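You operate a simulated robot arm through the tools that you are given. There is no shell and no other tool. Be economical: measure what you need, move in short steps, check, and stop when the job is done.

The job below is to be done with a simulated robot arm. You get a single attempt, and the scene is never put back.

TASK
Put things in order on the open cabinet top. At the end: the brown small sanding block stands where the black fibre bundle stood; the black fibre bundle stands where the short brown fibre pack stood; the blue glue brush is in the grey bin; the short brown fibre pack stands on top of the green dessert glass; whatever was shut is shut again. Leave all else as you found it, and nothing knocked over.

Only the result counts: the job must be done as asked and must still hold three seconds after the hand-in. Knocking over, shifting, dropping, spilling or breaking anything else fails it.

THE ROBOT
A 6-joint arm with a two-finger parallel gripper, fixed in place. Base frame: the origin is at the foot of the arm, x ahead of it, y to its left, z up; the work surface is at about z = 860. Readings come in mm, degrees, newtons and seconds.
With the tool pointing down near the work surface it reaches from about 240 to 640 mm from the base axis. Its first joint turns from -66.0 to 66.0 degrees. Payload 2.7 kg.
The TCP is the grasp point between the finger pads, 23 mm short of the fingertips. In the tool frame z runs along the fingers and y along their closing line. The gripper opens to 94 mm. The fingers are 38 mm wide and 10 mm thick; the gripper's body (54 by 96 mm) begins 39 mm behind the TCP.
Orientation is told as [roll, pitch, yaw] about the base's x, y, z axes, in that order, counted from this pose: with the fingers straight down and closing along the base's y, the tool's x points along the base's -x, its y along +y and its z along -z.

THE INTERFACE
- The arm moves only by the tool jog_arm. Its argument "series" is a list that holds one entry, the list of rows, each a list of 7 numbers: the opening, from 0 (shut) to 1 (fully open), then the shift along the tool's x, y, z in mm, then the turn, a rotation vector about the tool's x, y, z in degrees. In form: [[[claw, tx, ty, tz, wx, wy, wz], ...]]. A call has 1 to 8 rows; each row is the pose to reach, as a shift and turn from the pose commanded when the call began, along the tool's axes at that moment. A row lasts 0.2 s, in which the tool goes at most 50 mm and 8.6 degrees; a call with a longer step from one row to the next is refused whole, and so is a gripper value outside its range. Where a pose cannot be reached the arm comes as near as it can. A force on the tool above 40 N (or 10 N above the force at the start of the call, whichever is more), or a blocked arm, ends the call early, and 0.2 s more pass. The fingers move at their own pace (about 45 mm/s each) and stop on an object; they squeeze with about 31 N. The grip force told is the motor's: it shows also when the fingers shut on nothing. Time passes only in rows, and 0.2 s behind the last, so rows that repeat a pose let the fingers close. The reply holds the time, the measured pose of the TCP, the force on the tool along the base axes, the opening and the grip force, in the units named above and with some noise.
- Cameras (640 x 400 px; columns grow to the right, rows downward): "scene" is fixed at [87.6, -437.2, 1418.3]; the picture's right is [0.67, -0.74, 0.00], its down [-0.32, -0.29, -0.90] and it looks along [0.67, 0.61, -0.43] (base axes); focal length 343 px, centre (320, 200). "wrist" rides on the gripper at [-39, 0, -44] in the tool frame; the picture's right is [0.00, -1.00, 0.00], its down [0.97, 0.00, -0.24] and it looks along [0.24, 0.00, 0.97] (tool axes); focal length 218 px, centre (320, 200).
- grab_frame(camera): a new picture of that camera. It takes no simulated time.
- probe_pixels(camera, pixels): there is no depth. For up to 12 entries [column, row, z] of the newest picture of that camera ("zoom" is the newest enlarged one), the place [x, y] in the base frame at which the ray of that pixel passes the height z, good to about 3 mm. It takes no simulated time.
- inspect(camera, box): a new picture of the part [left, top, right, bottom] of that camera's present view, enlarged. It takes no simulated time.
- hand_in(): hands the job in; it is judged then, once.

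Go step by step. Measure first, check grasps and placings, and put right what went wrong. The budget is 80 turns and 54 pictures, counting those below and the enlarged ones. Unless the task says otherwise, let go and move clear before handing in, and close with one line.

The tools are called after "Request:" as name(argument=value, ...) on one line, values as JSON. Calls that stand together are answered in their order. jog_arm: Moves the arm, as the interface text tells. Its arguments: {"type":"object","properties":{"series":{"type":"array"}},"required":["series"]} The other tools are called the same way: grab_frame (camera) takes a picture; probe_pixels (camera, pixels) gives the place at which the rays of pixels pass given heights; inspect (camera, box) takes an enlarged picture of a part of a camera's view; hand_in () hands the job in.

At the start:

```text
clock: 0.0
ee_pos: [365.3, 23.4, 1166.4]
orientation: [0.0, 0.0, 0.0]
contact_force: [-0.7, 0.8, -0.6]
opening: 94.0
gripper_force: 0.0
```

scene: 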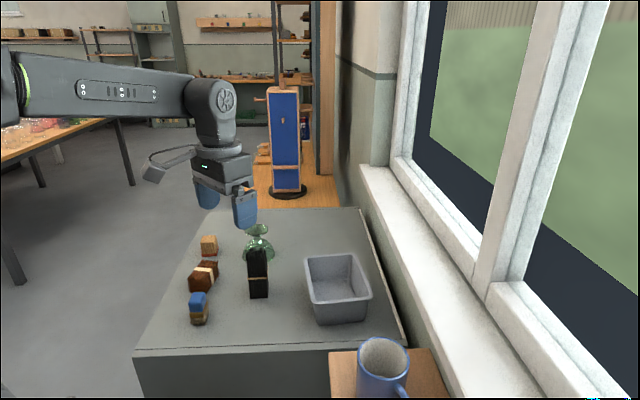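
wrist: 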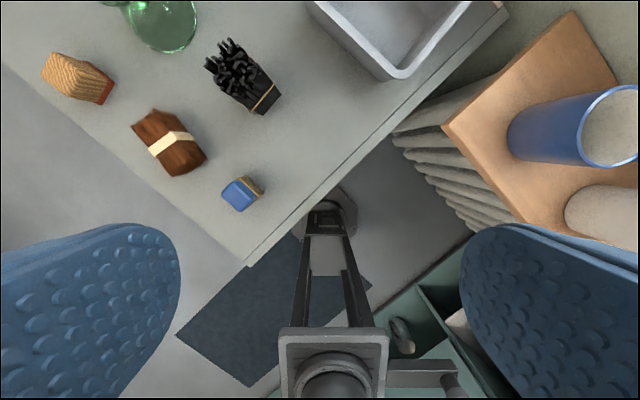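

The pictures show five objects near scene (190-270, 230-325) and a grey bin at (338,288). I'll zoom in to tell them apart.

Request:
inspect(camera="scene", box=[160, 200, 400, 350])

Request:
inspect(camera="wrist", box=[0, 0, 400, 250])

```text
2.67 times, centred on (280, 275) of scene
```

zoom: 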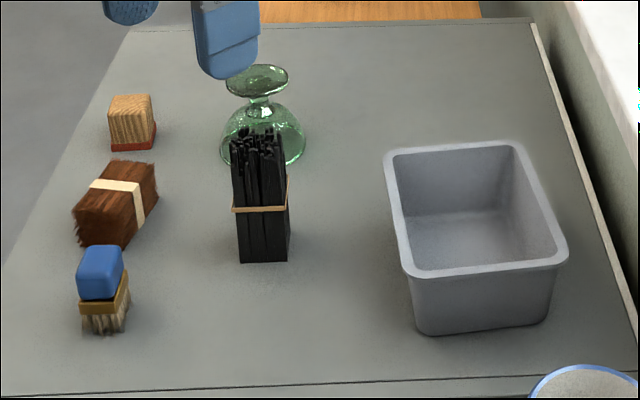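

```text
1.60 times, centred on (200, 125) of wrist
```

zoom: 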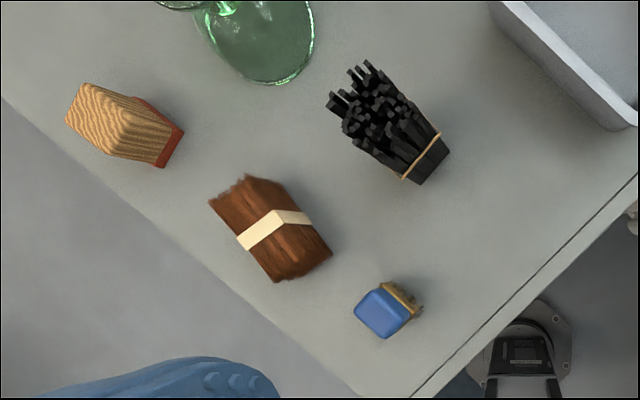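

The glass stands upside down (its foot is at zoom (258,78)), and the brown pack lies low with a cream band. Next I'll get rough positions from the scene pixels.

Request:
probe_pixels(camera="scene", pixels=[[209, 256, 860], [199, 291, 860], [199, 323, 860], [259, 297, 860], [259, 257, 860], [257, 230, 940], [316, 324, 860], [366, 319, 860], [372, 295, 920], [304, 257, 920], [355, 253, 920], [311, 303, 920]])

Request:
probe_pixels(camera="wrist", pixels=[[100, 103, 860], [113, 82, 860], [206, 160, 860], [176, 176, 860], [153, 108, 860], [260, 190, 860], [248, 205, 860], [262, 114, 860], [280, 93, 860], [160, 50, 860], [245, 262, 860], [0, 62, 860]])

```text
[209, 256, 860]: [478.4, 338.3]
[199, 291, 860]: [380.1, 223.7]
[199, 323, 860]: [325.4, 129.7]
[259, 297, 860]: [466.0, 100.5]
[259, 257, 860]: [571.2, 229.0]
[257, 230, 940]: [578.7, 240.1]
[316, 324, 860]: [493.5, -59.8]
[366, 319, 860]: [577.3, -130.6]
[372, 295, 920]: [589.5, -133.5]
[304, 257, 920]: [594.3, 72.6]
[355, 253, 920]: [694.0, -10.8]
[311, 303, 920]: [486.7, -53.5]
```

```text
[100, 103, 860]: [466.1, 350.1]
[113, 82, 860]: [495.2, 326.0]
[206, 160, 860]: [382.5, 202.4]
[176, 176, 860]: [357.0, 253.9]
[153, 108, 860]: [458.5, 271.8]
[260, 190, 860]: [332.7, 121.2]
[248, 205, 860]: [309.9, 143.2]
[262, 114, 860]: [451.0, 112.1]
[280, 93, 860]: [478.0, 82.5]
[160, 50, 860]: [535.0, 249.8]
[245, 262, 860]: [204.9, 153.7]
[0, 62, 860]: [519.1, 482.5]
```

Rough places: sanding block (490,345), pack (400,235), brush (322,132), bundle (475,105), glass (575,240). I'll move over the group for a vertical look.

Request:
jog_arm(series=[[[1, -15, 40, 0, 0, 0, 0], [1, -30, 80, 0, 0, 0, 0], [1, -45, 120, 0, 0, 0, 0], [1, -60, 160, 0, 0, 0, 0], [1, -65, 180, 0, 0, 0, 0], [1, -65, 180, 0, 0, 0, 0]]])

Request:
grab_frame(camera="wrist")

```text
clock: 1.4
ee_pos: [428.6, 203.2, 1164.9]
orientation: [0.0, 0.0, 0.0]
contact_force: [0.3, 0.2, 0.3]
opening: 93.8
gripper_force: 0.0
```

```text
49 pictures are left
```

wrist: 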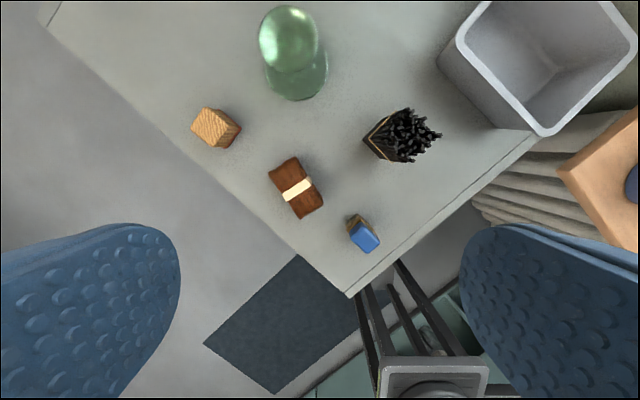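

Request:
inspect(camera="wrist", box=[180, 80, 340, 180])

Request:
inspect(camera="wrist", box=[240, 160, 400, 260])

Request:
inspect(camera="wrist", box=[320, 80, 480, 180])

Request:
inspect(camera="wrist", box=[220, 0, 380, 100])

```text
4.00 times, centred on (260, 130) of wrist
```

zoom: 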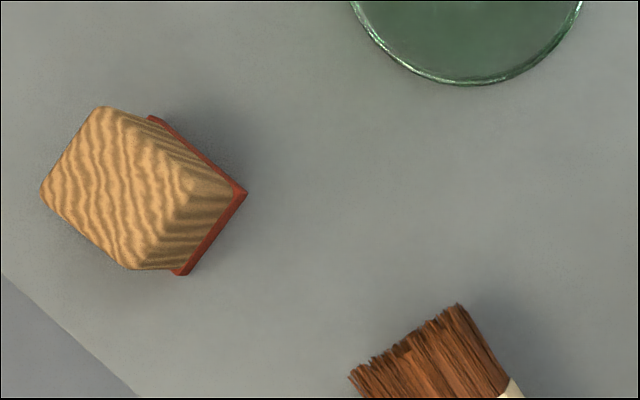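

```text
4.00 times, centred on (320, 210) of wrist
```

zoom: 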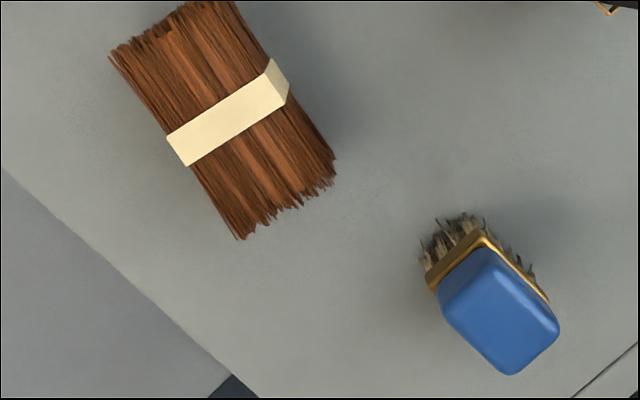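

```text
4.00 times, centred on (400, 130) of wrist
```

zoom: 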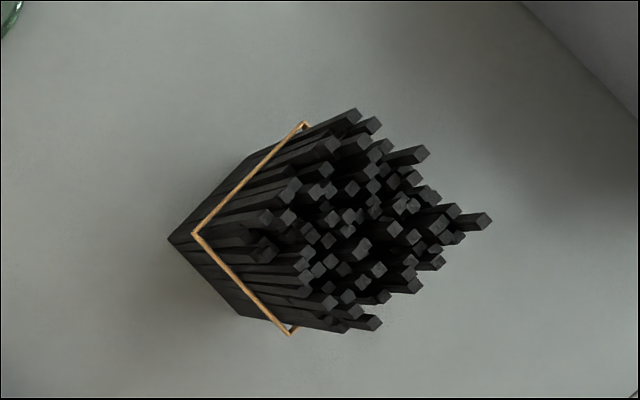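

```text
4.00 times, centred on (300, 50) of wrist
```

zoom: 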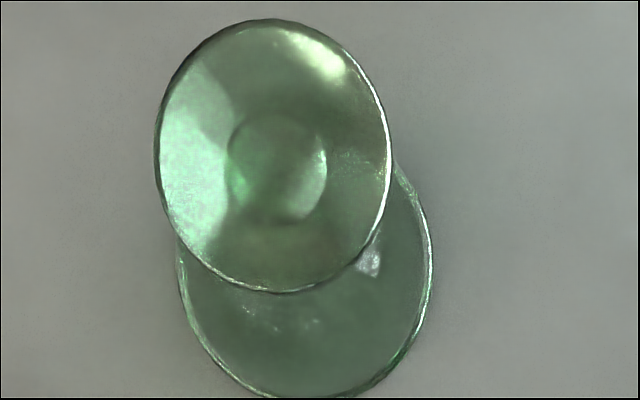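

The zooms give clear edges. I'll probe the corners at candidate heights.

Request:
probe_pixels(camera="wrist", pixels=[[241.8, 128, 860], [225.5, 148.8, 860], [217.5, 109, 860], [362, 139.5, 860], [381, 159, 860], [384, 118, 860], [267.5, 172.5, 895], [295, 156, 895], [323.8, 200, 895], [299.5, 219.5, 895], [263.8, 65, 860], [328.3, 65, 860]])

Request:
probe_pixels(camera="wrist", pixels=[[258.8, 38, 940], [318, 38, 940], [288, 5, 940], [288, 73, 940], [362.5, 221, 910], [380, 241, 910], [368, 254, 910], [350, 234, 910], [344, 223, 860], [295, 100, 860], [355, 220, 860], [400, 135, 930]])

Request:
inspect(camera="scene", box=[180, 215, 280, 278])

Request:
inspect(camera="scene", box=[180, 250, 300, 325])

```text
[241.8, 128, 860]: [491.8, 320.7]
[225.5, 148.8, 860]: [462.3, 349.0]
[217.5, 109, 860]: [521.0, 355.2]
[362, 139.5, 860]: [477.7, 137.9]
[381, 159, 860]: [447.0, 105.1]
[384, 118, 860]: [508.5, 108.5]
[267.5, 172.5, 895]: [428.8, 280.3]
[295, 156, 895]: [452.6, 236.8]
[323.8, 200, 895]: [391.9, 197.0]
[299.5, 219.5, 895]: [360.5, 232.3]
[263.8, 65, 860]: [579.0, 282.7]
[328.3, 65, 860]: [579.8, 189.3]
```

```text
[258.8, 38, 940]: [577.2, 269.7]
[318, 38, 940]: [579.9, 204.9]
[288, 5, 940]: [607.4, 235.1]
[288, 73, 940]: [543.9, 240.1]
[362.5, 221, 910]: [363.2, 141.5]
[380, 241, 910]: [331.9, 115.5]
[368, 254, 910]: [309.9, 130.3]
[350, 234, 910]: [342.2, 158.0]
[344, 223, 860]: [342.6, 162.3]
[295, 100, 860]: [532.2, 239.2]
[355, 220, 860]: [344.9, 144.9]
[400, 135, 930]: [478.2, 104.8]
```

```text
6.35 times, centred on (230, 246) of scene
```

zoom: 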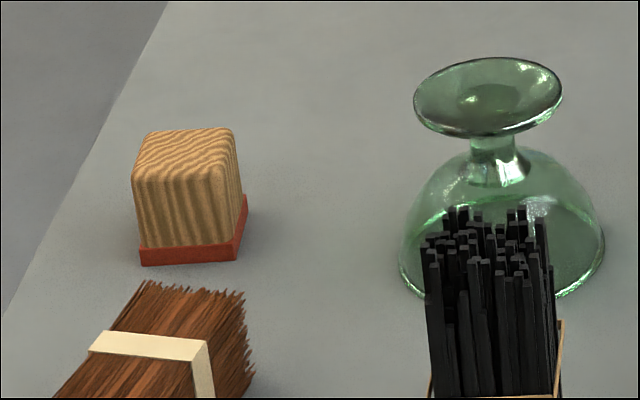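

```text
5.33 times, centred on (240, 288) of scene
```

zoom: 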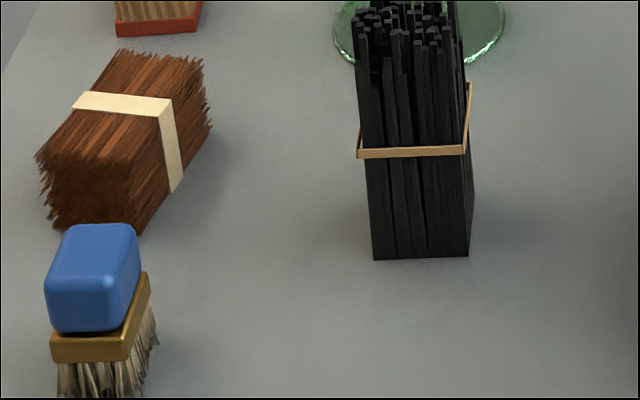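

Estimates: the block is about 42 mm square and 50 mm tall, centred near (491,352) and turned about 45°. The pack is about 47×72×45 mm at (410,236) with its fibres at 34°. The bundle is about 44 mm square and 125 mm tall at (478,107). The glass is centred at (579,237) with its foot top near z 940. The brush is near (337,137) at 40°. I'll go above the brush with the yaw matched.

Request:
jog_arm(series=[[[1, 18, -13, 31, 0, 0, -8], [1, 37, -26, 62, 0, 0, -16], [1, 55, -40, 94, 0, 0, -24], [1, 74, -53, 125, 0, 0, -32], [1, 92, -66, 150, 0, 0, -40], [1, 92, -66, 150, 0, 0, -40]]])

Request:
grab_frame(camera="wrist")

Request:
inspect(camera="scene", box=[170, 225, 290, 300])

```text
clock: 2.8
ee_pos: [337.7, 136.4, 1013.2]
orientation: [0.0, 0.0, 40.1]
contact_force: [0.0, 0.2, -0.4]
opening: 93.9
gripper_force: 0.0
```

```text
42 pictures are left
```

wrist: 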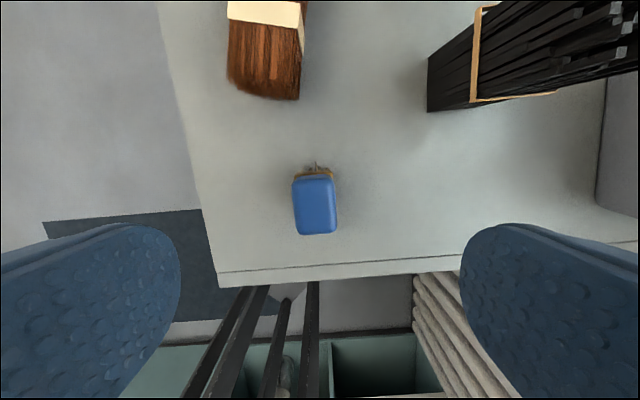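

```text
5.33 times, centred on (230, 262) of scene
```

zoom: 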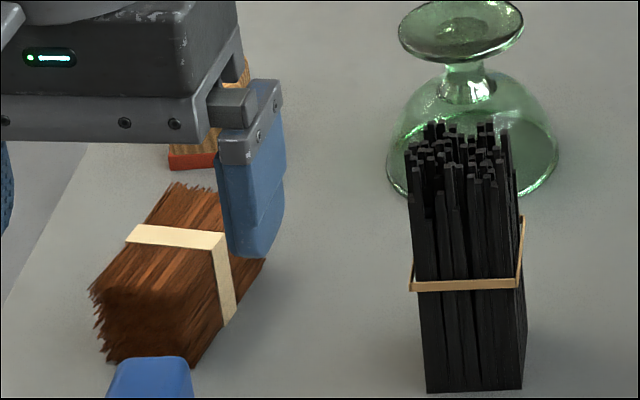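

The brush top centre is at about (315,206), with its sides leaning about 4–5° from the image vertical. Probing it at its top height.

Request:
probe_pixels(camera="wrist", pixels=[[315, 206, 915], [315, 206, 900], [292, 182, 910], [334, 178, 910], [298, 234, 910], [337, 230, 910], [315, 163, 860], [428, 112, 860], [470, 108, 860], [428, 58, 860], [265, 98, 860], [265, 98, 900]])

```text
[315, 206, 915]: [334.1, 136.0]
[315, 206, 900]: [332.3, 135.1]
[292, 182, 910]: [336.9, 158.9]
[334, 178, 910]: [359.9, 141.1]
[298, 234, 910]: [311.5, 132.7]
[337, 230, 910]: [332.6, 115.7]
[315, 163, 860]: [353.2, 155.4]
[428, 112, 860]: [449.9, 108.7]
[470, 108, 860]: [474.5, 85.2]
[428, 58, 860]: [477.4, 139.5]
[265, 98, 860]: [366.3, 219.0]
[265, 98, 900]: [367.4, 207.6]
```

The brush head is centred at (335,137), about 29×36 mm, yaw about 44.5°. I'll align, descend to z≈905 and close.

Request:
jog_arm(series=[[[1, 1.5, 2, 40, 0, 0, -4.5], [1, 1.5, 2, 75, 0, 0, -4.5], [1, 1.5, 2, 108, 0, 0, -4.5], [1, 1.5, 2, 108, 0, 0, -4.5], [0, 1.5, 2, 108, 0, 0, -4.5], [0, 1.5, 2, 108, 0, 0, -4.5], [0, 1.5, 2, 108, 0, 0, -4.5], [0, 1.5, 2, 108, 0, 0, -4.5]]])

Request:
inspect(camera="scene", box=[140, 200, 380, 350])

```text
clock: 4.6
ee_pos: [335.8, 134.2, 904.6]
orientation: [0.0, 0.0, 44.5]
contact_force: [-0.6, 0.1, -0.9]
opening: 29.4
gripper_force: 28.9
```

```text
2.67 times, centred on (260, 275) of scene
```

zoom: 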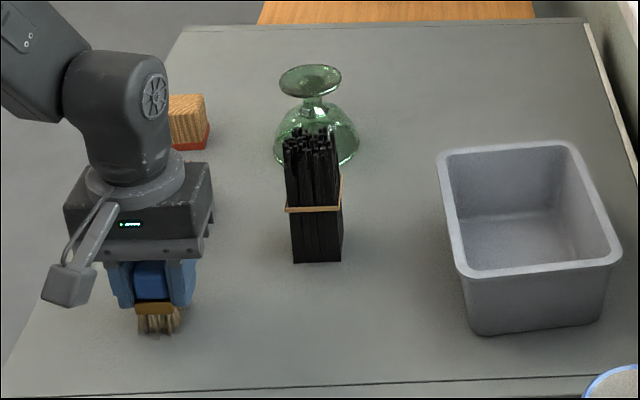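

Gripped (29.4 mm, 28.9 N). Next I'll lift well above the bundle and head toward the bin.

Request:
jog_arm(series=[[[0, 0, 0, -45, 0, 0, 0], [0, 0, 0, -90, 0, 0, 0], [0, 0, 0, -135, 0, 0, 0], [0, 0, 0, -180, 0, 0, 0], [0, -8, -46, -180, 0, 0, 0], [0, -17, -92, -180, 0, 0, 0], [0, -25, -138, -180, 0, 0, 0], [0, -33, -184, -180, 0, 0, 0]]])

Request:
jog_arm(series=[[[0, -8, -46, 0, 0, 0, 0], [0, -17, -92, 0, 0, 0, 0], [0, -20, -111, 0, 0, 0, 0], [0, -20, -111, 0, 0, 0, 0]]])

Request:
grab_frame(camera="wrist")

Request:
grab_frame(camera="scene")

```text
clock: 6.4
ee_pos: [489.9, 26.1, 1092.3]
orientation: [0.0, 0.0, 44.5]
contact_force: [0.2, -0.5, -0.4]
opening: 29.3
gripper_force: 31.2
```

```text
clock: 7.4
ee_pos: [580.3, -37.8, 1088.0]
orientation: [0.0, 0.0, 44.4]
contact_force: [-0.5, 0.0, -1.1]
opening: 29.3
gripper_force: 31.3
```

```text
39 pictures are left
```

wrist: 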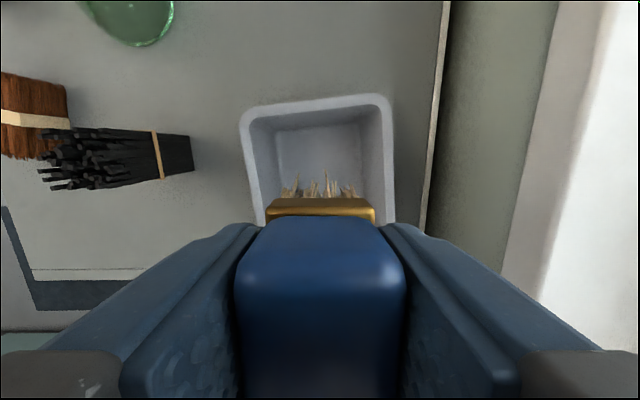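

```text
38 pictures are left
```

scene: 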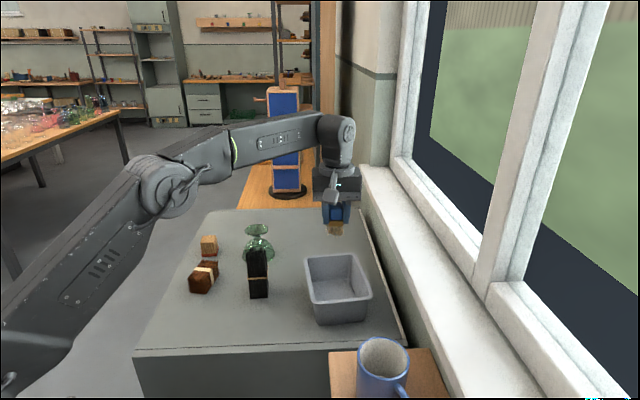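

The bin rim is visible at (243,118), (385,98), (258,215) and (393,215). I'll probe it at rim and floor heights.

Request:
probe_pixels(camera="wrist", pixels=[[243, 118, 930], [385, 98, 930], [258, 215, 930], [393, 215, 930], [276, 128, 865], [362, 120, 865], [282, 185, 865], [365, 185, 865]])

Request:
probe_pixels(camera="scene", pixels=[[303.9, 258.1, 930], [354.5, 253.2, 930], [373.2, 294.5, 930], [312.5, 304.2, 930], [319.2, 325.6, 860], [366.9, 319.2, 860]])

```text
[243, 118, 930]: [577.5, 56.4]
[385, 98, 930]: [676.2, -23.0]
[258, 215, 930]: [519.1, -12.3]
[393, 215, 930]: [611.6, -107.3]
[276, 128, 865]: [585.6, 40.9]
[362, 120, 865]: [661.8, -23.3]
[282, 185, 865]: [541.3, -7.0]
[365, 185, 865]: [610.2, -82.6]
```

```text
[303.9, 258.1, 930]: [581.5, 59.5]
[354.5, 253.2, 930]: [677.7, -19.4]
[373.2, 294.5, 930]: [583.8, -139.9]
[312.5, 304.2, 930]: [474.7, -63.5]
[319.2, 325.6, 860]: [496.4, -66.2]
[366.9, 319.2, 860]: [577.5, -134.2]
```

Both cameras agree on the rim at z 930: centre (579,-41), yaw about 50°. I'll lower into the bin, stopping just above the floor, and open only part way.

Request:
jog_arm(series=[[[0, 1, -2, 45, 0, 0, -6], [0, 1, -2, 90, 0, 0, -6], [0, 1, -2, 135, 0, 0, -6], [0, 1, -2, 160, 0, 0, -6], [0, 1, -2, 175, 0, 0, -6], [0, 1, -2, 175, 0, 0, -6]]])

Request:
inspect(camera="scene", box=[260, 220, 420, 320])

```text
clock: 8.8
ee_pos: [582.5, -35.4, 912.4]
orientation: [0.0, 0.0, 50.5]
contact_force: [-0.1, -0.3, -0.4]
opening: 29.3
gripper_force: 30.9
```

```text
4.00 times, centred on (340, 270) of scene
```

zoom: 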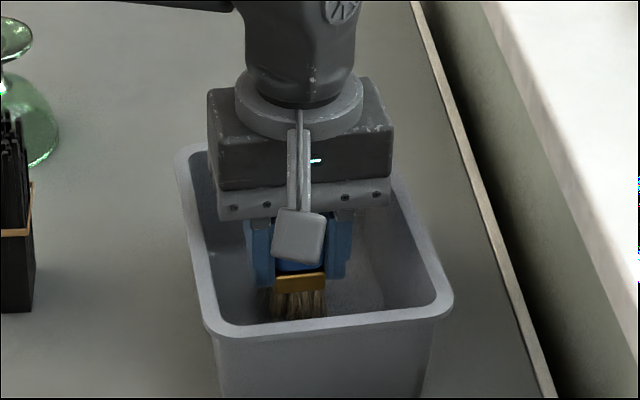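

The brush is inside the bin, clear of the walls. Releasing with a small opening, then rising.

Request:
jog_arm(series=[[[0.5, 0, 0, 2, 0, 0, 0], [0.5, 0, 0, 2, 0, 0, 0], [0.5, 0, 0, 2, 0, 0, 0], [0.5, 0, 0, -30, 0, 0, 0], [0.5, 0, 0, -75, 0, 0, 0], [0.5, 0, 0, -120, 0, 0, 0], [1, 0, 0, -165, 0, 0, 0], [1, 0, 0, -190, 0, 0, 0]]])

Request:
grab_frame(camera="wrist")

```text
clock: 10.6
ee_pos: [584.0, -37.8, 1102.9]
orientation: [0.1, 0.1, 50.5]
contact_force: [-0.3, -0.3, -0.9]
opening: 94.0
gripper_force: 0.0
```

```text
36 pictures are left
```

wrist: 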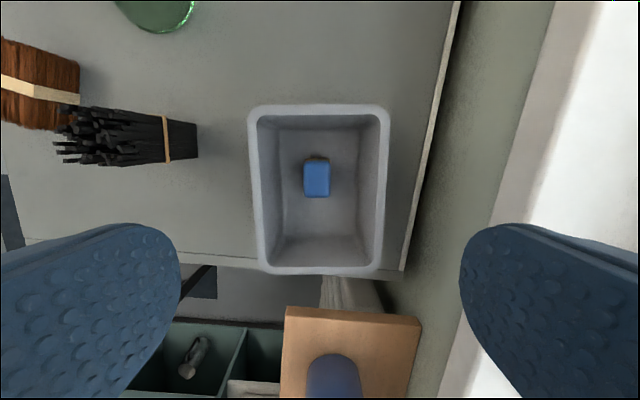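

The brush stands in the bin at (316,178). Next: over the pack.

Request:
jog_arm(series=[[[1, -14, 44, 0, 0, 0, 3], [1, -29, 88, 0, 0, 0, 6], [1, -43, 132, 0, 0, 0, 9], [1, -57, 176, 0, 0, 0, 12], [1, -72, 220, 0, 0, 0, 16.5], [1, -86, 264, 0, 0, 0, 16.5], [1, -100, 308, 0, 0, 0, 16.5], [1, -100, 308, 10, 0, 0, 16.5]]])

Request:
inspect(camera="wrist", box=[160, 50, 480, 250])

```text
clock: 12.4
ee_pos: [408.2, 234.8, 1092.0]
orientation: [0.0, 0.1, 34.1]
contact_force: [-0.6, -0.3, -0.6]
opening: 94.2
gripper_force: 0.0
```

```text
2.00 times, centred on (320, 150) of wrist
```

zoom: 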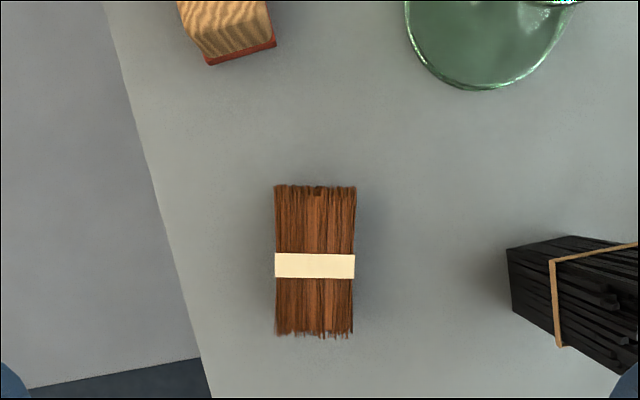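

The pack is aligned exactly at yaw 34. Probing its ends and sides.

Request:
probe_pixels(camera="zoom", pixels=[[275, 262, 905], [355, 262, 905], [315, 186, 905], [315, 335, 905], [315, 265, 905], [507, 250, 860], [512, 310, 860], [575, 236, 860], [205, 65, 860], [275, 45, 860], [482, 90, 860], [315, 265, 895]])

```text
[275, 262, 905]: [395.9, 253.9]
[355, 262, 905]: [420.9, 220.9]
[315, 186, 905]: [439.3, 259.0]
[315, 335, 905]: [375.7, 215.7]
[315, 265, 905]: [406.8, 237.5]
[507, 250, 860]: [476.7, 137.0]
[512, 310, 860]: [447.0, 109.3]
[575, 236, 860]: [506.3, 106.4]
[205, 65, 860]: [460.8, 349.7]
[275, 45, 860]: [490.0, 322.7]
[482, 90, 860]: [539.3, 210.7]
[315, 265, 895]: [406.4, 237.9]
```

Pack centre (407.5,237.3), about 41×77 mm. Descending to z≈890 and closing across its width.

Request:
jog_arm(series=[[[1, -0.8, 2.5, 45, 0, 0, 0], [1, -0.8, 2.5, 90, 0, 0, 0], [1, -0.8, 2.5, 135, 0, 0, 0], [1, -0.8, 2.5, 175, 0, 0, 0], [1, -0.8, 2.5, 202, 0, 0, 0], [0, -0.8, 2.5, 202, 0, 0, 0], [0, -0.8, 2.5, 202, 0, 0, 0], [0, -0.8, 2.5, 202, 0, 0, 0]]])

Request:
inspect(camera="scene", box=[140, 200, 300, 300])

```text
clock: 14.2
ee_pos: [405.5, 239.3, 887.9]
orientation: [0.1, 0.0, 34.0]
contact_force: [-0.1, -0.1, -0.3]
opening: 41.6
gripper_force: 22.0
```

```text
4.00 times, centred on (220, 250) of scene
```

zoom: 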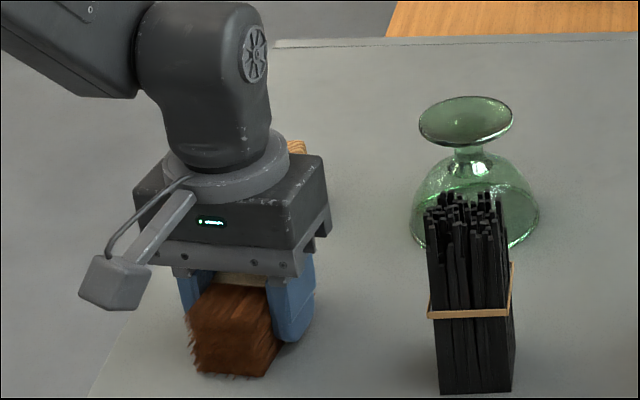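

Gripped at 41.6 mm. Lifting straight up, then moving over to the glass.

Request:
jog_arm(series=[[[0, 0, 0, -10, 0, 0, 0], [0, 0, 0, -50, 0, 0, 0], [0, 0, 0, -95, 0, 0, 0], [0, 0, 0, -140, 0, 0, 0], [0, -35, -24, -140, 0, 0, 0], [0, -70, -48, -140, 0, 0, 0], [0, -105, -72, -140, 0, 0, 0], [0, -105, -72, -140, 0, 0, 0]]])

Request:
inspect(camera="scene", box=[160, 170, 320, 270])

Request:
grab_frame(camera="wrist")

```text
clock: 16.0
ee_pos: [532.9, 236.0, 1029.6]
orientation: [0.0, 0.0, 34.0]
contact_force: [0.3, 0.1, -0.4]
opening: 41.9
gripper_force: 31.3
```

```text
4.00 times, centred on (240, 220) of scene
```

zoom: 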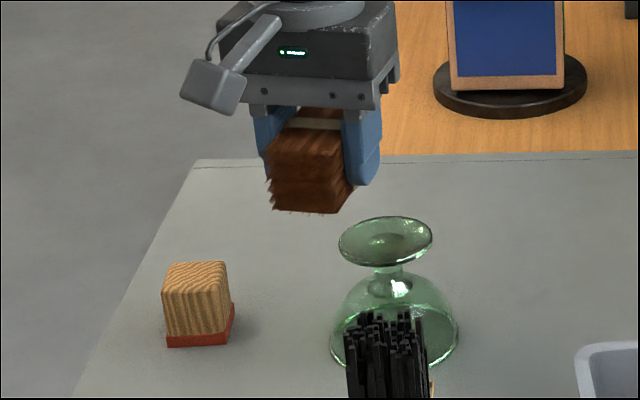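

```text
32 pictures are left
```

wrist: 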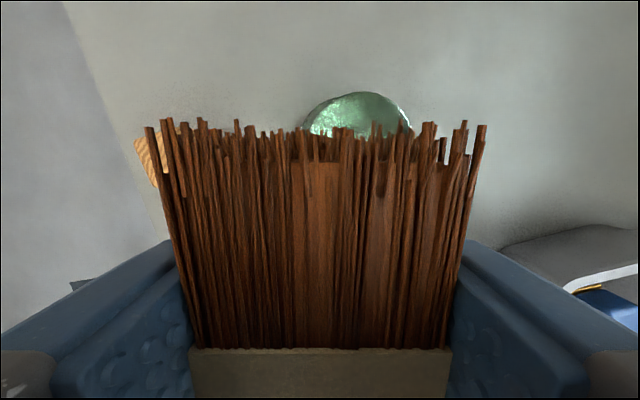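

The pack is held level and the glass is undisturbed. I'll refine the foot's centre and height by probing both cameras.

Request:
probe_pixels(camera="zoom", pixels=[[385, 241, 930], [385, 241, 935], [385, 241, 940], [385, 241, 945], [338, 241, 940], [433, 241, 940], [385, 217, 940], [385, 266, 940], [330, 330, 860], [458, 330, 860], [320, 212, 1002]])

```text
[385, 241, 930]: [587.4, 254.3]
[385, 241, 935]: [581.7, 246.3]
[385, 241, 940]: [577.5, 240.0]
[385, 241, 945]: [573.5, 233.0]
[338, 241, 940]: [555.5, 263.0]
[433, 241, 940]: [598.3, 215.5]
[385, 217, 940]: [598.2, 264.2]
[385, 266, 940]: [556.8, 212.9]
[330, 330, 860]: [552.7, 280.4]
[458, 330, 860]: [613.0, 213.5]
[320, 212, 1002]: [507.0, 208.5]
```

Foot centre is about (578,237), with its top at z≈941. Moving over it, then down to about 5 mm above contact (TCP ≈ 975).

Request:
jog_arm(series=[[[0, -19, -12, 0, 0, 0, 0], [0, -38, -24, 0, 0, 0, 0], [0, -38, -24, 0, 0, 0, 0], [0, -38, -24, 25, 0, 0, 0], [0, -38, -24, 45, 0, 0, 0], [0, -38, -24, 53, 0, 0, 0], [0, -38, -24, 53, 0, 0, 0]]])

Request:
inspect(camera="scene", box=[208, 200, 304, 260])

```text
clock: 17.6
ee_pos: [575.8, 238.7, 976.6]
orientation: [0.1, 0.1, 34.0]
contact_force: [-0.4, -0.6, -0.9]
opening: 41.7
gripper_force: 31.8
```

```text
6.67 times, centred on (256, 230) of scene
```

zoom: 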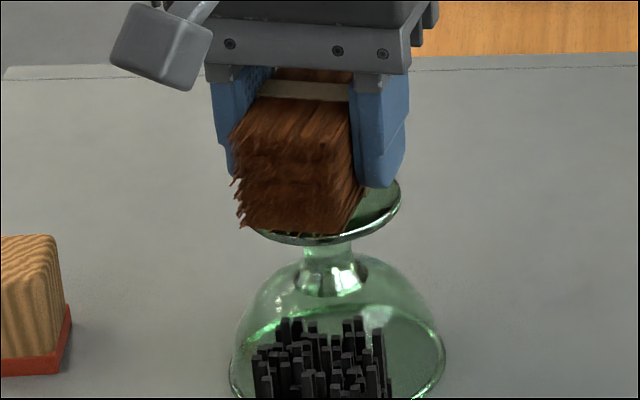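

The pack is about 3 mm left of the foot centre in this view, which matches the TCP reading. I'll probe its front bottom edge to get the remaining gap.

Request:
probe_pixels(camera="zoom", pixels=[[289, 232, 950], [289, 232, 945], [289, 232, 940], [350, 212, 945], [401, 195, 941]])

Request:
jog_arm(series=[[[0, -0.5, -2.7, 2, 0, 0, 0], [0, -0.5, -2.7, 3, 0, 0, 0], [0, -0.5, -2.7, 3, 0, 0, 0]]])

```text
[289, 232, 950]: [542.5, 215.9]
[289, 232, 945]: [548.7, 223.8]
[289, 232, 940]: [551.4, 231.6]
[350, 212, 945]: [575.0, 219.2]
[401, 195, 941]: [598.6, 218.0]
```

```text
clock: 18.4
ee_pos: [579.1, 237.0, 972.5]
orientation: [0.0, 0.0, 34.0]
contact_force: [0.4, 0.3, -1.6]
opening: 41.9
gripper_force: 30.9
```

The bottom was at ≈949, so it's now about 945. Lowering a little at a time and watching the force.

Request:
jog_arm(series=[[[0, 0, 0, 1, 0, 0, 0], [0, 0, 0, 2, 0, 0, 0], [0, 0, 0, 2, 0, 0, 0]]])

Request:
inspect(camera="scene", box=[224, 210, 288, 250])

```text
clock: 19.2
ee_pos: [579.8, 236.4, 973.2]
orientation: [0.0, -0.1, 34.0]
contact_force: [0.0, -0.8, 2.0]
opening: 41.7
gripper_force: 30.8
```

```text
10.00 times, centred on (256, 230) of scene
```

zoom: 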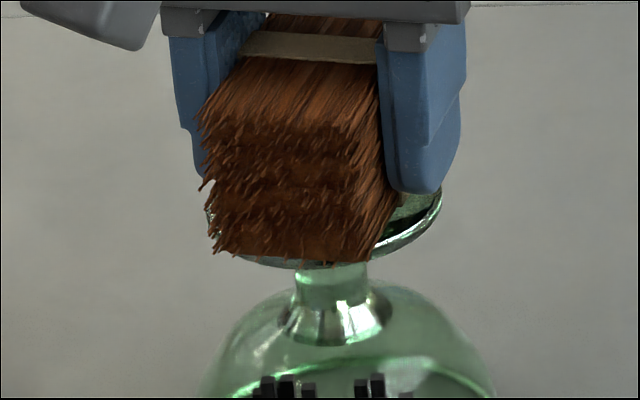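

The force changed from -1.6 to +2.0 N and z stopped dropping, so contact may be starting. One more small step to confirm.

Request:
jog_arm(series=[[[0, 0, 0, 1, 0, 0, 0], [0, 0, 0, 1.5, 0, 0, 0], [0, 0, 0, 1.5, 0, 0, 0]]])

```text
clock: 20.0
ee_pos: [579.7, 236.3, 971.7]
orientation: [0.0, -0.1, 34.0]
contact_force: [-3.6, 0.0, 10.8]
opening: 41.9
gripper_force: 30.7
```

Contact is confirmed at 10.8 N. Easing back 1 mm, opening, and rising straight up.

Request:
jog_arm(series=[[[0, 0, 0, -1, 0, 0, 0], [0.7, 0, 0, -1, 0, 0, 0], [0.7, 0, 0, -1, 0, 0, 0], [0.7, 0, 0, -1, 0, 0, 0], [0.7, 0, 0, -15, 0, 0, 0], [0.7, 0, 0, -45, 0, 0, 0], [0.7, 0, 0, -90, 0, 0, 0], [0.7, 0, 0, -125, 0, 0, 0]]])

Request:
inspect(camera="scene", box=[180, 190, 308, 270])

Request:
grab_frame(camera="wrist")

```text
clock: 21.8
ee_pos: [567.0, 227.7, 1082.8]
orientation: [0.0, 0.1, 33.9]
contact_force: [0.5, -0.9, 0.2]
opening: 65.8
gripper_force: 0.1
out of reach, approached as far as the arm can: row 7, 8
```

```text
5.00 times, centred on (244, 230) of scene
```

zoom: 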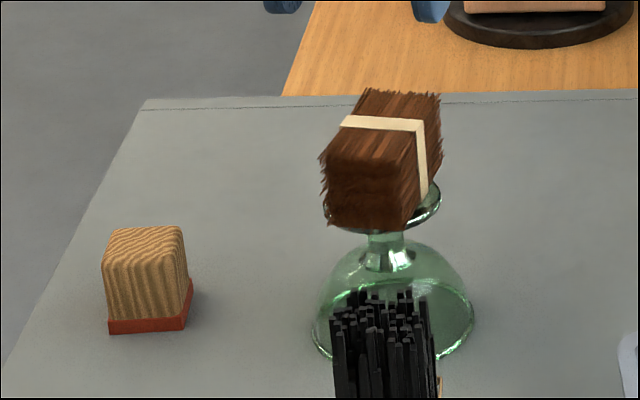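

```text
28 pictures are left
```

wrist: 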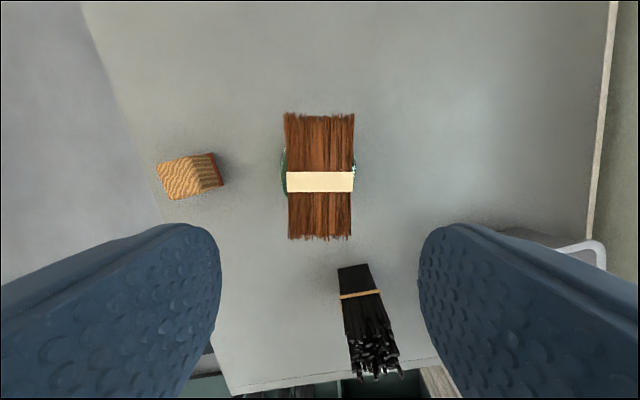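

The pack sits level and centred on the glass foot. Now over the bundle at yaw 45.

Request:
jog_arm(series=[[[1, 38, -12, 0, 0, 0, -4], [1, 76, -25, 0, 0, 0, -8], [1, 114, -38, 0, 0, 0, -11], [1, 142, -50, 0, 0, 0, -11], [1, 142, -50, 0, 0, 0, -11]]])

Request:
inspect(camera="wrist", box=[200, 75, 440, 225])

```text
clock: 23.0
ee_pos: [477.4, 106.3, 1080.5]
orientation: [0.0, 0.1, 45.0]
contact_force: [-0.9, -0.4, -0.3]
opening: 94.0
gripper_force: 0.0
```

```text
2.67 times, centred on (320, 150) of wrist
```

zoom: 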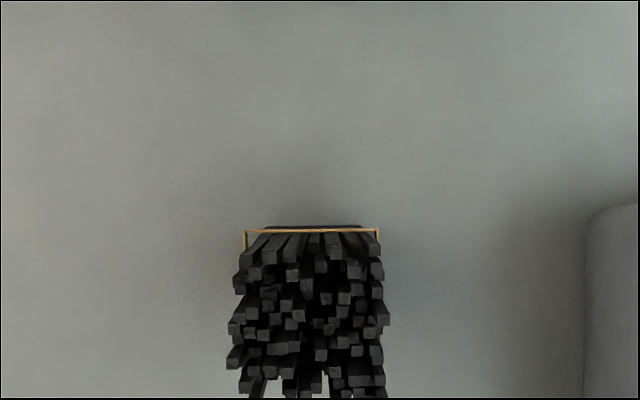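

The bundle is aligned with the tool. Probing its base back edge and top edges.

Request:
probe_pixels(camera="zoom", pixels=[[268, 227, 860], [358, 227, 860], [244, 231, 920], [379, 231, 920], [240, 265, 970], [386, 265, 970], [230, 330, 980], [388, 330, 980], [313, 240, 970], [230, 365, 980]])

Request:
grab_frame(camera="wrist")

```text
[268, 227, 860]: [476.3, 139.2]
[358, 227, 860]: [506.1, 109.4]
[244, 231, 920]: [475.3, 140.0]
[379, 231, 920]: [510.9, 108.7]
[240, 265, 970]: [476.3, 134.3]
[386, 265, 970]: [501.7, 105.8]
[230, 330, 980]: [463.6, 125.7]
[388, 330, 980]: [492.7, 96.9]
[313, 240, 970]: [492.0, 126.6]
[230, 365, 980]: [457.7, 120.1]
```

```text
26 pictures are left
```

wrist: 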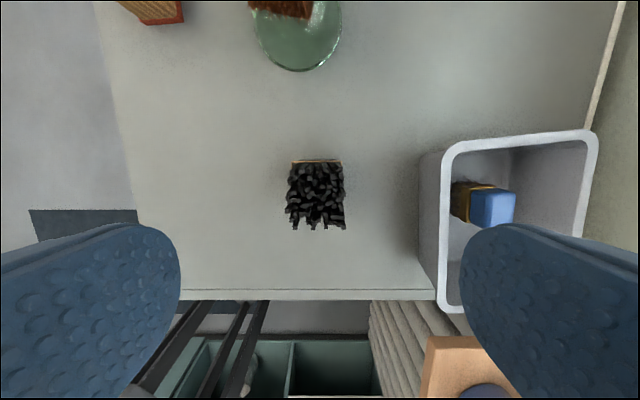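

Bundle base centre (476.8,107.8), tops at about z 970–980. I'll descend to TCP z≈948, keeping the gripper body clear of the tops, and close.

Request:
jog_arm(series=[[[1, -0.6, 1.5, 45, 0, 0, 0], [1, -0.6, 1.5, 90, 0, 0, 0], [1, -0.6, 1.5, 115, 0, 0, 0], [1, -0.6, 1.5, 132, 0, 0, 0], [0, -0.6, 1.5, 132, 0, 0, 0], [0, -0.6, 1.5, 132, 0, 0, 0], [0, -0.6, 1.5, 132, 0, 0, 0], [0, -0.6, 1.5, 132, 0, 0, 0]]])

Request:
inspect(camera="scene", box=[180, 210, 340, 310])

```text
clock: 24.8
ee_pos: [475.4, 108.8, 949.0]
orientation: [0.0, 0.0, 45.0]
contact_force: [0.0, 0.9, -0.9]
opening: 45.6
gripper_force: 31.1
```

```text
4.00 times, centred on (260, 260) of scene
```

zoom: 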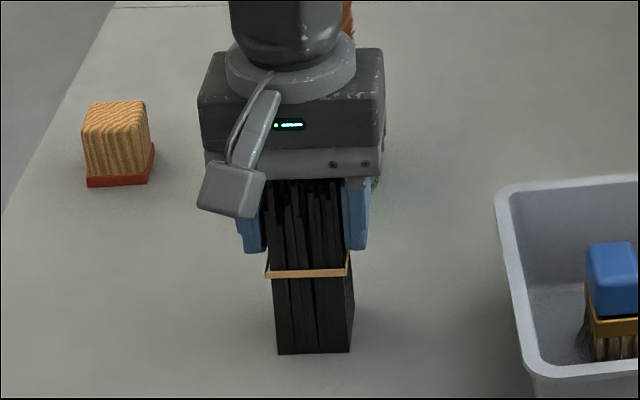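

Gripped at 45.6 mm, upright. Lifting 40 mm and carrying it to the pack's old spot (407.5,237.3).

Request:
jog_arm(series=[[[0, 0, 0, -10, 0, 0, 0], [0, 0, 0, -40, 0, 0, 0], [0, -11, 35, -40, 0, 0, 0], [0, -21, 70, -40, 0, 0, 0], [0, -32, 105, -40, 0, 0, 0], [0, -42.5, 140.5, -40, 0, 0, 0], [0, -42.5, 140.5, -40, 0, 0, 0]]])

Request:
inspect(camera="scene", box=[140, 200, 300, 300])

```text
clock: 26.4
ee_pos: [406.2, 236.0, 986.1]
orientation: [-0.1, 0.0, 45.0]
contact_force: [0.7, 0.5, -1.1]
opening: 45.5
gripper_force: 31.2
```

```text
4.00 times, centred on (220, 250) of scene
```

zoom: 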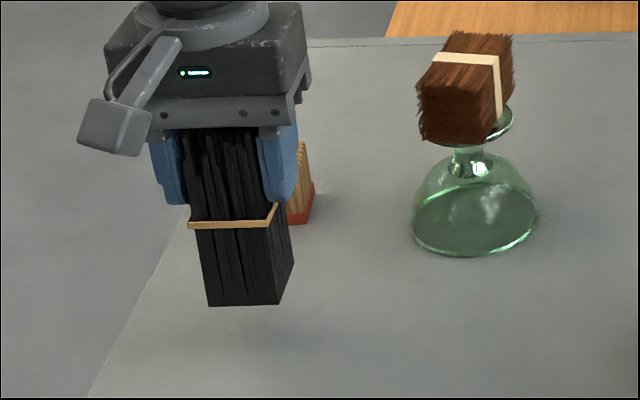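

The bundle hangs upright over the spot. Lowering to just above the table, then creeping down.

Request:
jog_arm(series=[[[0, -1, 0.5, 20, 0, 0, 0], [0, -1, 0.5, 34, 0, 0, 0], [0, -1, 0.5, 38, 0, 0, 0], [0, -1, 0.5, 39, 0, 0, 0], [0, -1, 0.5, 39, 0, 0, 0]]])

Request:
inspect(camera="scene", box=[150, 230, 262, 300])

```text
clock: 27.6
ee_pos: [404.9, 239.3, 949.0]
orientation: [0.0, 0.0, 45.1]
contact_force: [0.8, -1.5, 4.8]
opening: 45.9
gripper_force: 31.1
```

```text
5.71 times, centred on (206, 265) of scene
```

zoom: 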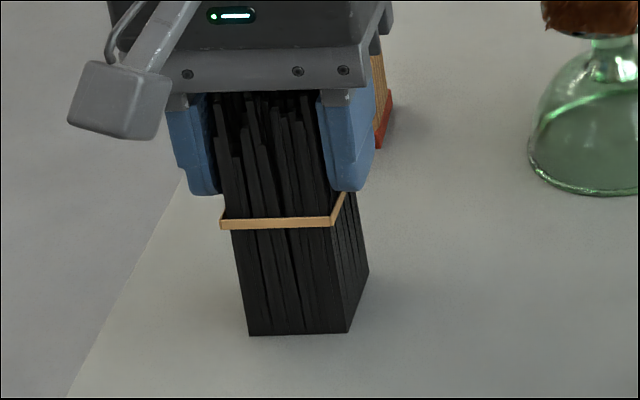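

Light contact (4.8 N). I'll check the base position before release.

Request:
probe_pixels(camera="zoom", pixels=[[249, 335, 860], [369, 273, 860], [347, 332, 860]])

```text
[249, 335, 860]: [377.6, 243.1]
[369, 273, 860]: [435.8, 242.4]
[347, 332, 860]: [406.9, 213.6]
```

The scene probe may be biased, so I'll compare it with the bundle's original corners in the same camera.

Request:
probe_pixels(camera="scene", pixels=[[249.25, 298.75, 860], [267.5, 298, 860], [193.6, 288.6, 860], [210.7, 288.1, 860]])

```text
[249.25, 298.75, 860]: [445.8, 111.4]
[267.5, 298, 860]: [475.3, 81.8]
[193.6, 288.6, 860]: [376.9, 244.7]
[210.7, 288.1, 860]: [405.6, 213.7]
```

The measured displacement is (-69,132) against the wanted (-69,130), which is good. Releasing and rising.

Request:
jog_arm(series=[[[1, 0, 0, 0, 0, 0, 0], [1, 0, 0, 0, 0, 0, 0], [1, 0, 0, 0, 0, 0, 0], [1, 0, 0, -20, 0, 0, 0], [1, 0, 0, -60, 0, 0, 0], [1, 0, 0, -105, 0, 0, 0], [1, 0, 0, -145, 0, 0, 0], [1, 0, 0, -145, 0, 0, 0]]])

Request:
grab_frame(camera="wrist")

```text
clock: 29.4
ee_pos: [406.6, 240.7, 1094.1]
orientation: [0.0, 0.1, 44.9]
contact_force: [0.1, 0.0, -0.1]
opening: 94.1
gripper_force: 0.0
```

```text
22 pictures are left
```

wrist: 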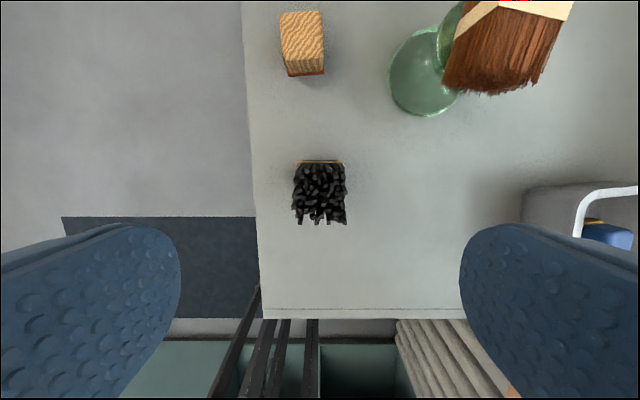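

The bundle stands upright. Next: over the sanding block near (491,351).

Request:
jog_arm(series=[[[1, -34, 5, 0, 0, 0, 0], [1, -68, 10, 10, 0, 0, 0], [1, -102, 14, 25, 0, 0, -1], [1, -137, 18, 40, 0, 0, -2], [1, -137, 18, 50, 0, 0, -2], [1, -137, 18, 50, 0, 0, -2]]])

Request:
inspect(camera="wrist", box=[200, 100, 440, 250])

```text
clock: 30.8
ee_pos: [490.3, 351.7, 1043.6]
orientation: [-0.1, 0.0, 47.0]
contact_force: [-0.6, -0.4, 0.4]
opening: 94.1
gripper_force: 0.1
```

```text
2.67 times, centred on (320, 175) of wrist
```

zoom: 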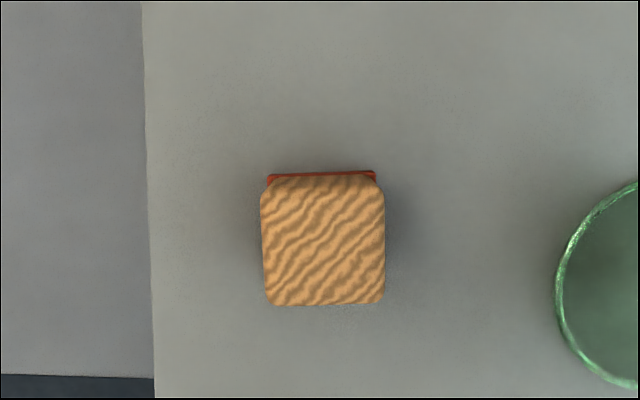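

The block is nearly square to the tool, within about 1.5°. Probing its top and base.

Request:
probe_pixels(camera="zoom", pixels=[[261, 243, 908], [385, 243, 908], [323, 176, 908], [323, 305, 908], [323, 243, 908], [267, 176, 862], [375, 171, 862]])

```text
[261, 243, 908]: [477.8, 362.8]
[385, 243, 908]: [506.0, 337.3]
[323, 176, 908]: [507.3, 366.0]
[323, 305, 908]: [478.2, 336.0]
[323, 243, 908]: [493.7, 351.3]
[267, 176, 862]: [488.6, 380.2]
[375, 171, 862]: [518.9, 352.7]
```

Block centre (491,351). Descending to TCP z≈890 and closing.

Request:
jog_arm(series=[[[1, 0, -1, 40, 0, 0, -1.5], [1, 0, -1, 85, 0, 0, -1.5], [1, 0, -1, 130, 0, 0, -1.5], [1, 0, -1, 153, 0, 0, -1.5], [0, 0, -1, 153, 0, 0, -1.5], [0, 0, -1, 153, 0, 0, -1.5], [0, 0, -1, 153, 0, 0, -1.5], [0, 0, -1, 153, 0, 0, -1.5]]])

Request:
inspect(camera="scene", box=[140, 190, 300, 290])

```text
clock: 32.6
ee_pos: [495.3, 346.9, 895.6]
orientation: [0.0, 0.1, 48.5]
contact_force: [0.2, -0.1, -0.4]
opening: 39.4
gripper_force: 30.8
```

```text
4.00 times, centred on (220, 240) of scene
```

zoom: 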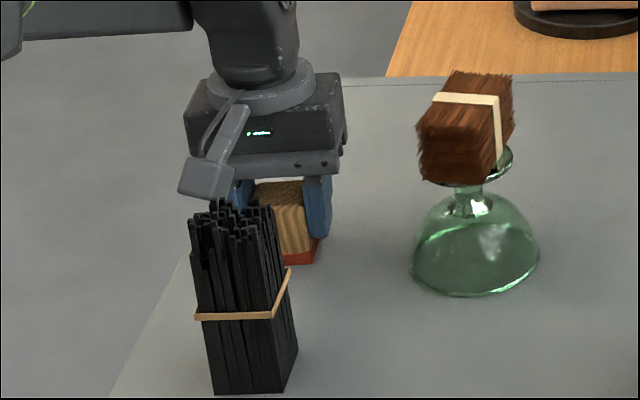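

Gripped at 39.4 mm, but the reading (495,347,896) is off from the command. I'll take a still reading before lifting.

Request:
jog_arm(series=[[[0, 0, 0, 0, 0, 0, 0], [0, 0, 0, 0, 0, 0, 0]]])

```text
clock: 33.2
ee_pos: [495.7, 347.3, 895.8]
orientation: [0.0, 0.0, 48.4]
contact_force: [-0.3, -1.2, -0.1]
opening: 39.4
gripper_force: 31.3
```

The grip is stable, so I'll verify the placement by camera. Lifting high to clear the bundle and the glass.

Request:
jog_arm(series=[[[0, 0, 0, -10, 0, 0, 0], [0, 0, 0, -55, 0, 0, 0], [0, 0, 0, -100, 0, 0, 0], [0, 0, 0, -145, 0, 0, 0], [0, 0, 0, -180, 0, 0, 0], [0, 0, 0, -180, 0, 0, 0]]])

Request:
inspect(camera="scene", box=[140, 170, 300, 270])

```text
clock: 34.6
ee_pos: [487.4, 346.0, 1072.6]
orientation: [0.0, -0.1, 48.5]
contact_force: [0.4, 0.3, -0.6]
opening: 39.3
gripper_force: 31.2
```

```text
4.00 times, centred on (220, 220) of scene
```

zoom: 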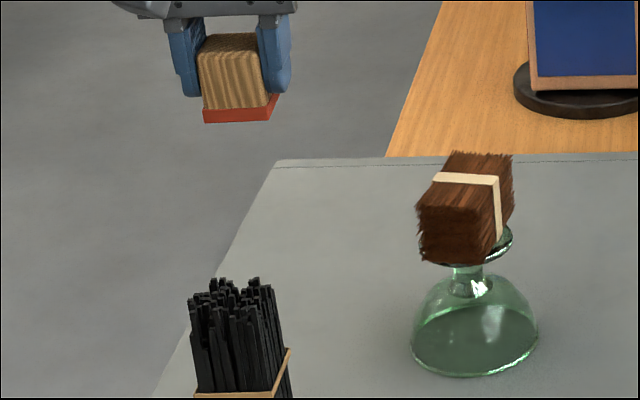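

The block is held level and clear of everything. Moving over the bundle's old spot.

Request:
jog_arm(series=[[[0, 32, -25, 0, 0, 0, 0], [0, 64, -50, 0, 0, 0, 0], [0, 96, -75, 0, 0, 0, 1], [0, 128, -100, 0, 0, 0, 2], [0, 160, -125, 0, 0, 0, 3.5], [0, 191, -149, 0, 0, 0, 3.5], [0, 191, -149, 0, 0, 0, 3.5], [0, 191, -149, 0, 0, 0, 3.5]]])

```text
clock: 36.4
ee_pos: [476.2, 106.0, 1072.0]
orientation: [0.0, 0.0, 45.0]
contact_force: [0.0, -0.5, -1.0]
opening: 39.3
gripper_force: 31.2
```

At (476,106). Lowering to ≈905 and checking.

Request:
jog_arm(series=[[[0, 0, 1, 45, 0, 0, 0], [0, 0, 1, 90, 0, 0, 0], [0, 0, 1, 135, 0, 0, 0], [0, 0, 1, 160, 0, 0, 0], [0, 0, 1, 167, 0, 0, 0], [0, 0, 1, 167, 0, 0, 0]]])

Request:
inspect(camera="scene", box=[210, 240, 322, 310])

```text
clock: 37.8
ee_pos: [474.3, 107.6, 905.1]
orientation: [0.0, 0.0, 45.0]
contact_force: [0.3, 0.2, 0.9]
opening: 39.2
gripper_force: 31.1
```

```text
5.71 times, centred on (266, 275) of scene
```

zoom: 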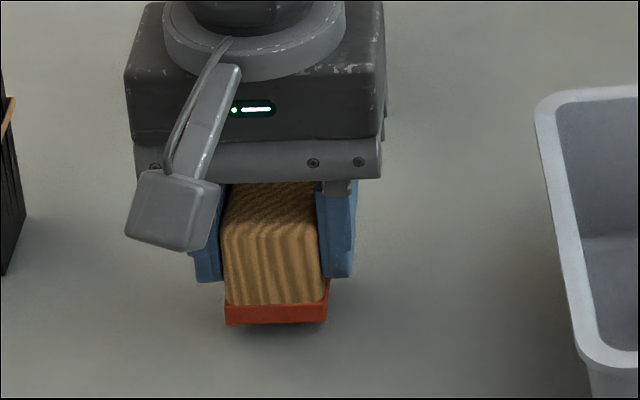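

The base corners at zoom (227,324) and (326,321) are near the bundle's original columns (224 and 329). Creeping down to contact.

Request:
jog_arm(series=[[[0, 0, 0, 3, 0, 0, 0], [0, 0, 0, 6, 0, 0, 0], [0, 0, 0, 8, 0, 0, 0], [0, 0, 0, 8, 0, 0, 0]]])

Request:
inspect(camera="scene", box=[210, 240, 322, 310])

```text
clock: 38.8
ee_pos: [474.3, 107.2, 897.6]
orientation: [0.0, 0.0, 45.0]
contact_force: [-0.4, -0.1, -0.5]
opening: 39.3
gripper_force: 30.7
```

```text
5.71 times, centred on (266, 275) of scene
```

zoom: 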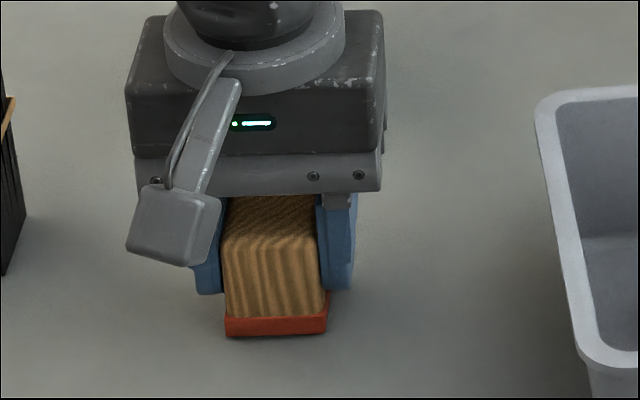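

Not in contact yet, and it will land about 3 mm toward the camera. Nudging 3 mm forward and creeping down.

Request:
jog_arm(series=[[[0, -3, 0, 0, 0, 0, 0], [0, -3, 0, 1.5, 0, 0, 0], [0, -3, 0, 3, 0, 0, 0], [0, -3, 0, 3, 0, 0, 0]]])

```text
clock: 39.8
ee_pos: [476.2, 109.9, 894.9]
orientation: [0.0, 0.0, 45.0]
contact_force: [0.4, -0.5, -0.6]
opening: 39.3
gripper_force: 31.5
```

Request:
jog_arm(series=[[[0, 0, 0, 1, 0, 0, 0], [0, 0, 0, 2, 0, 0, 0], [0, 0, 0, 2, 0, 0, 0]]])

Request:
inspect(camera="scene", box=[210, 240, 322, 310])

```text
clock: 40.6
ee_pos: [476.5, 109.8, 895.6]
orientation: [-0.2, -0.1, 45.0]
contact_force: [-3.8, -1.9, 11.9]
opening: 39.5
gripper_force: 31.3
```

```text
5.71 times, centred on (266, 275) of scene
```

zoom: 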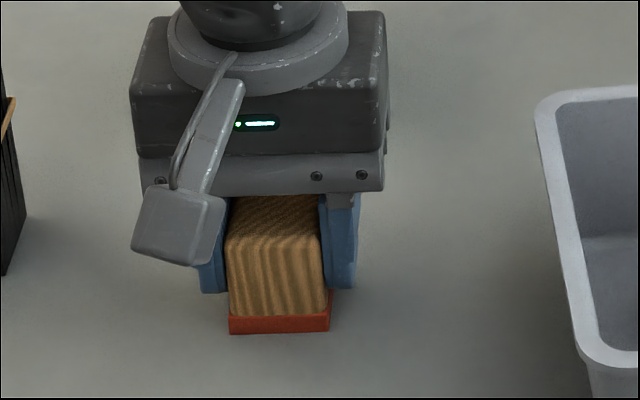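

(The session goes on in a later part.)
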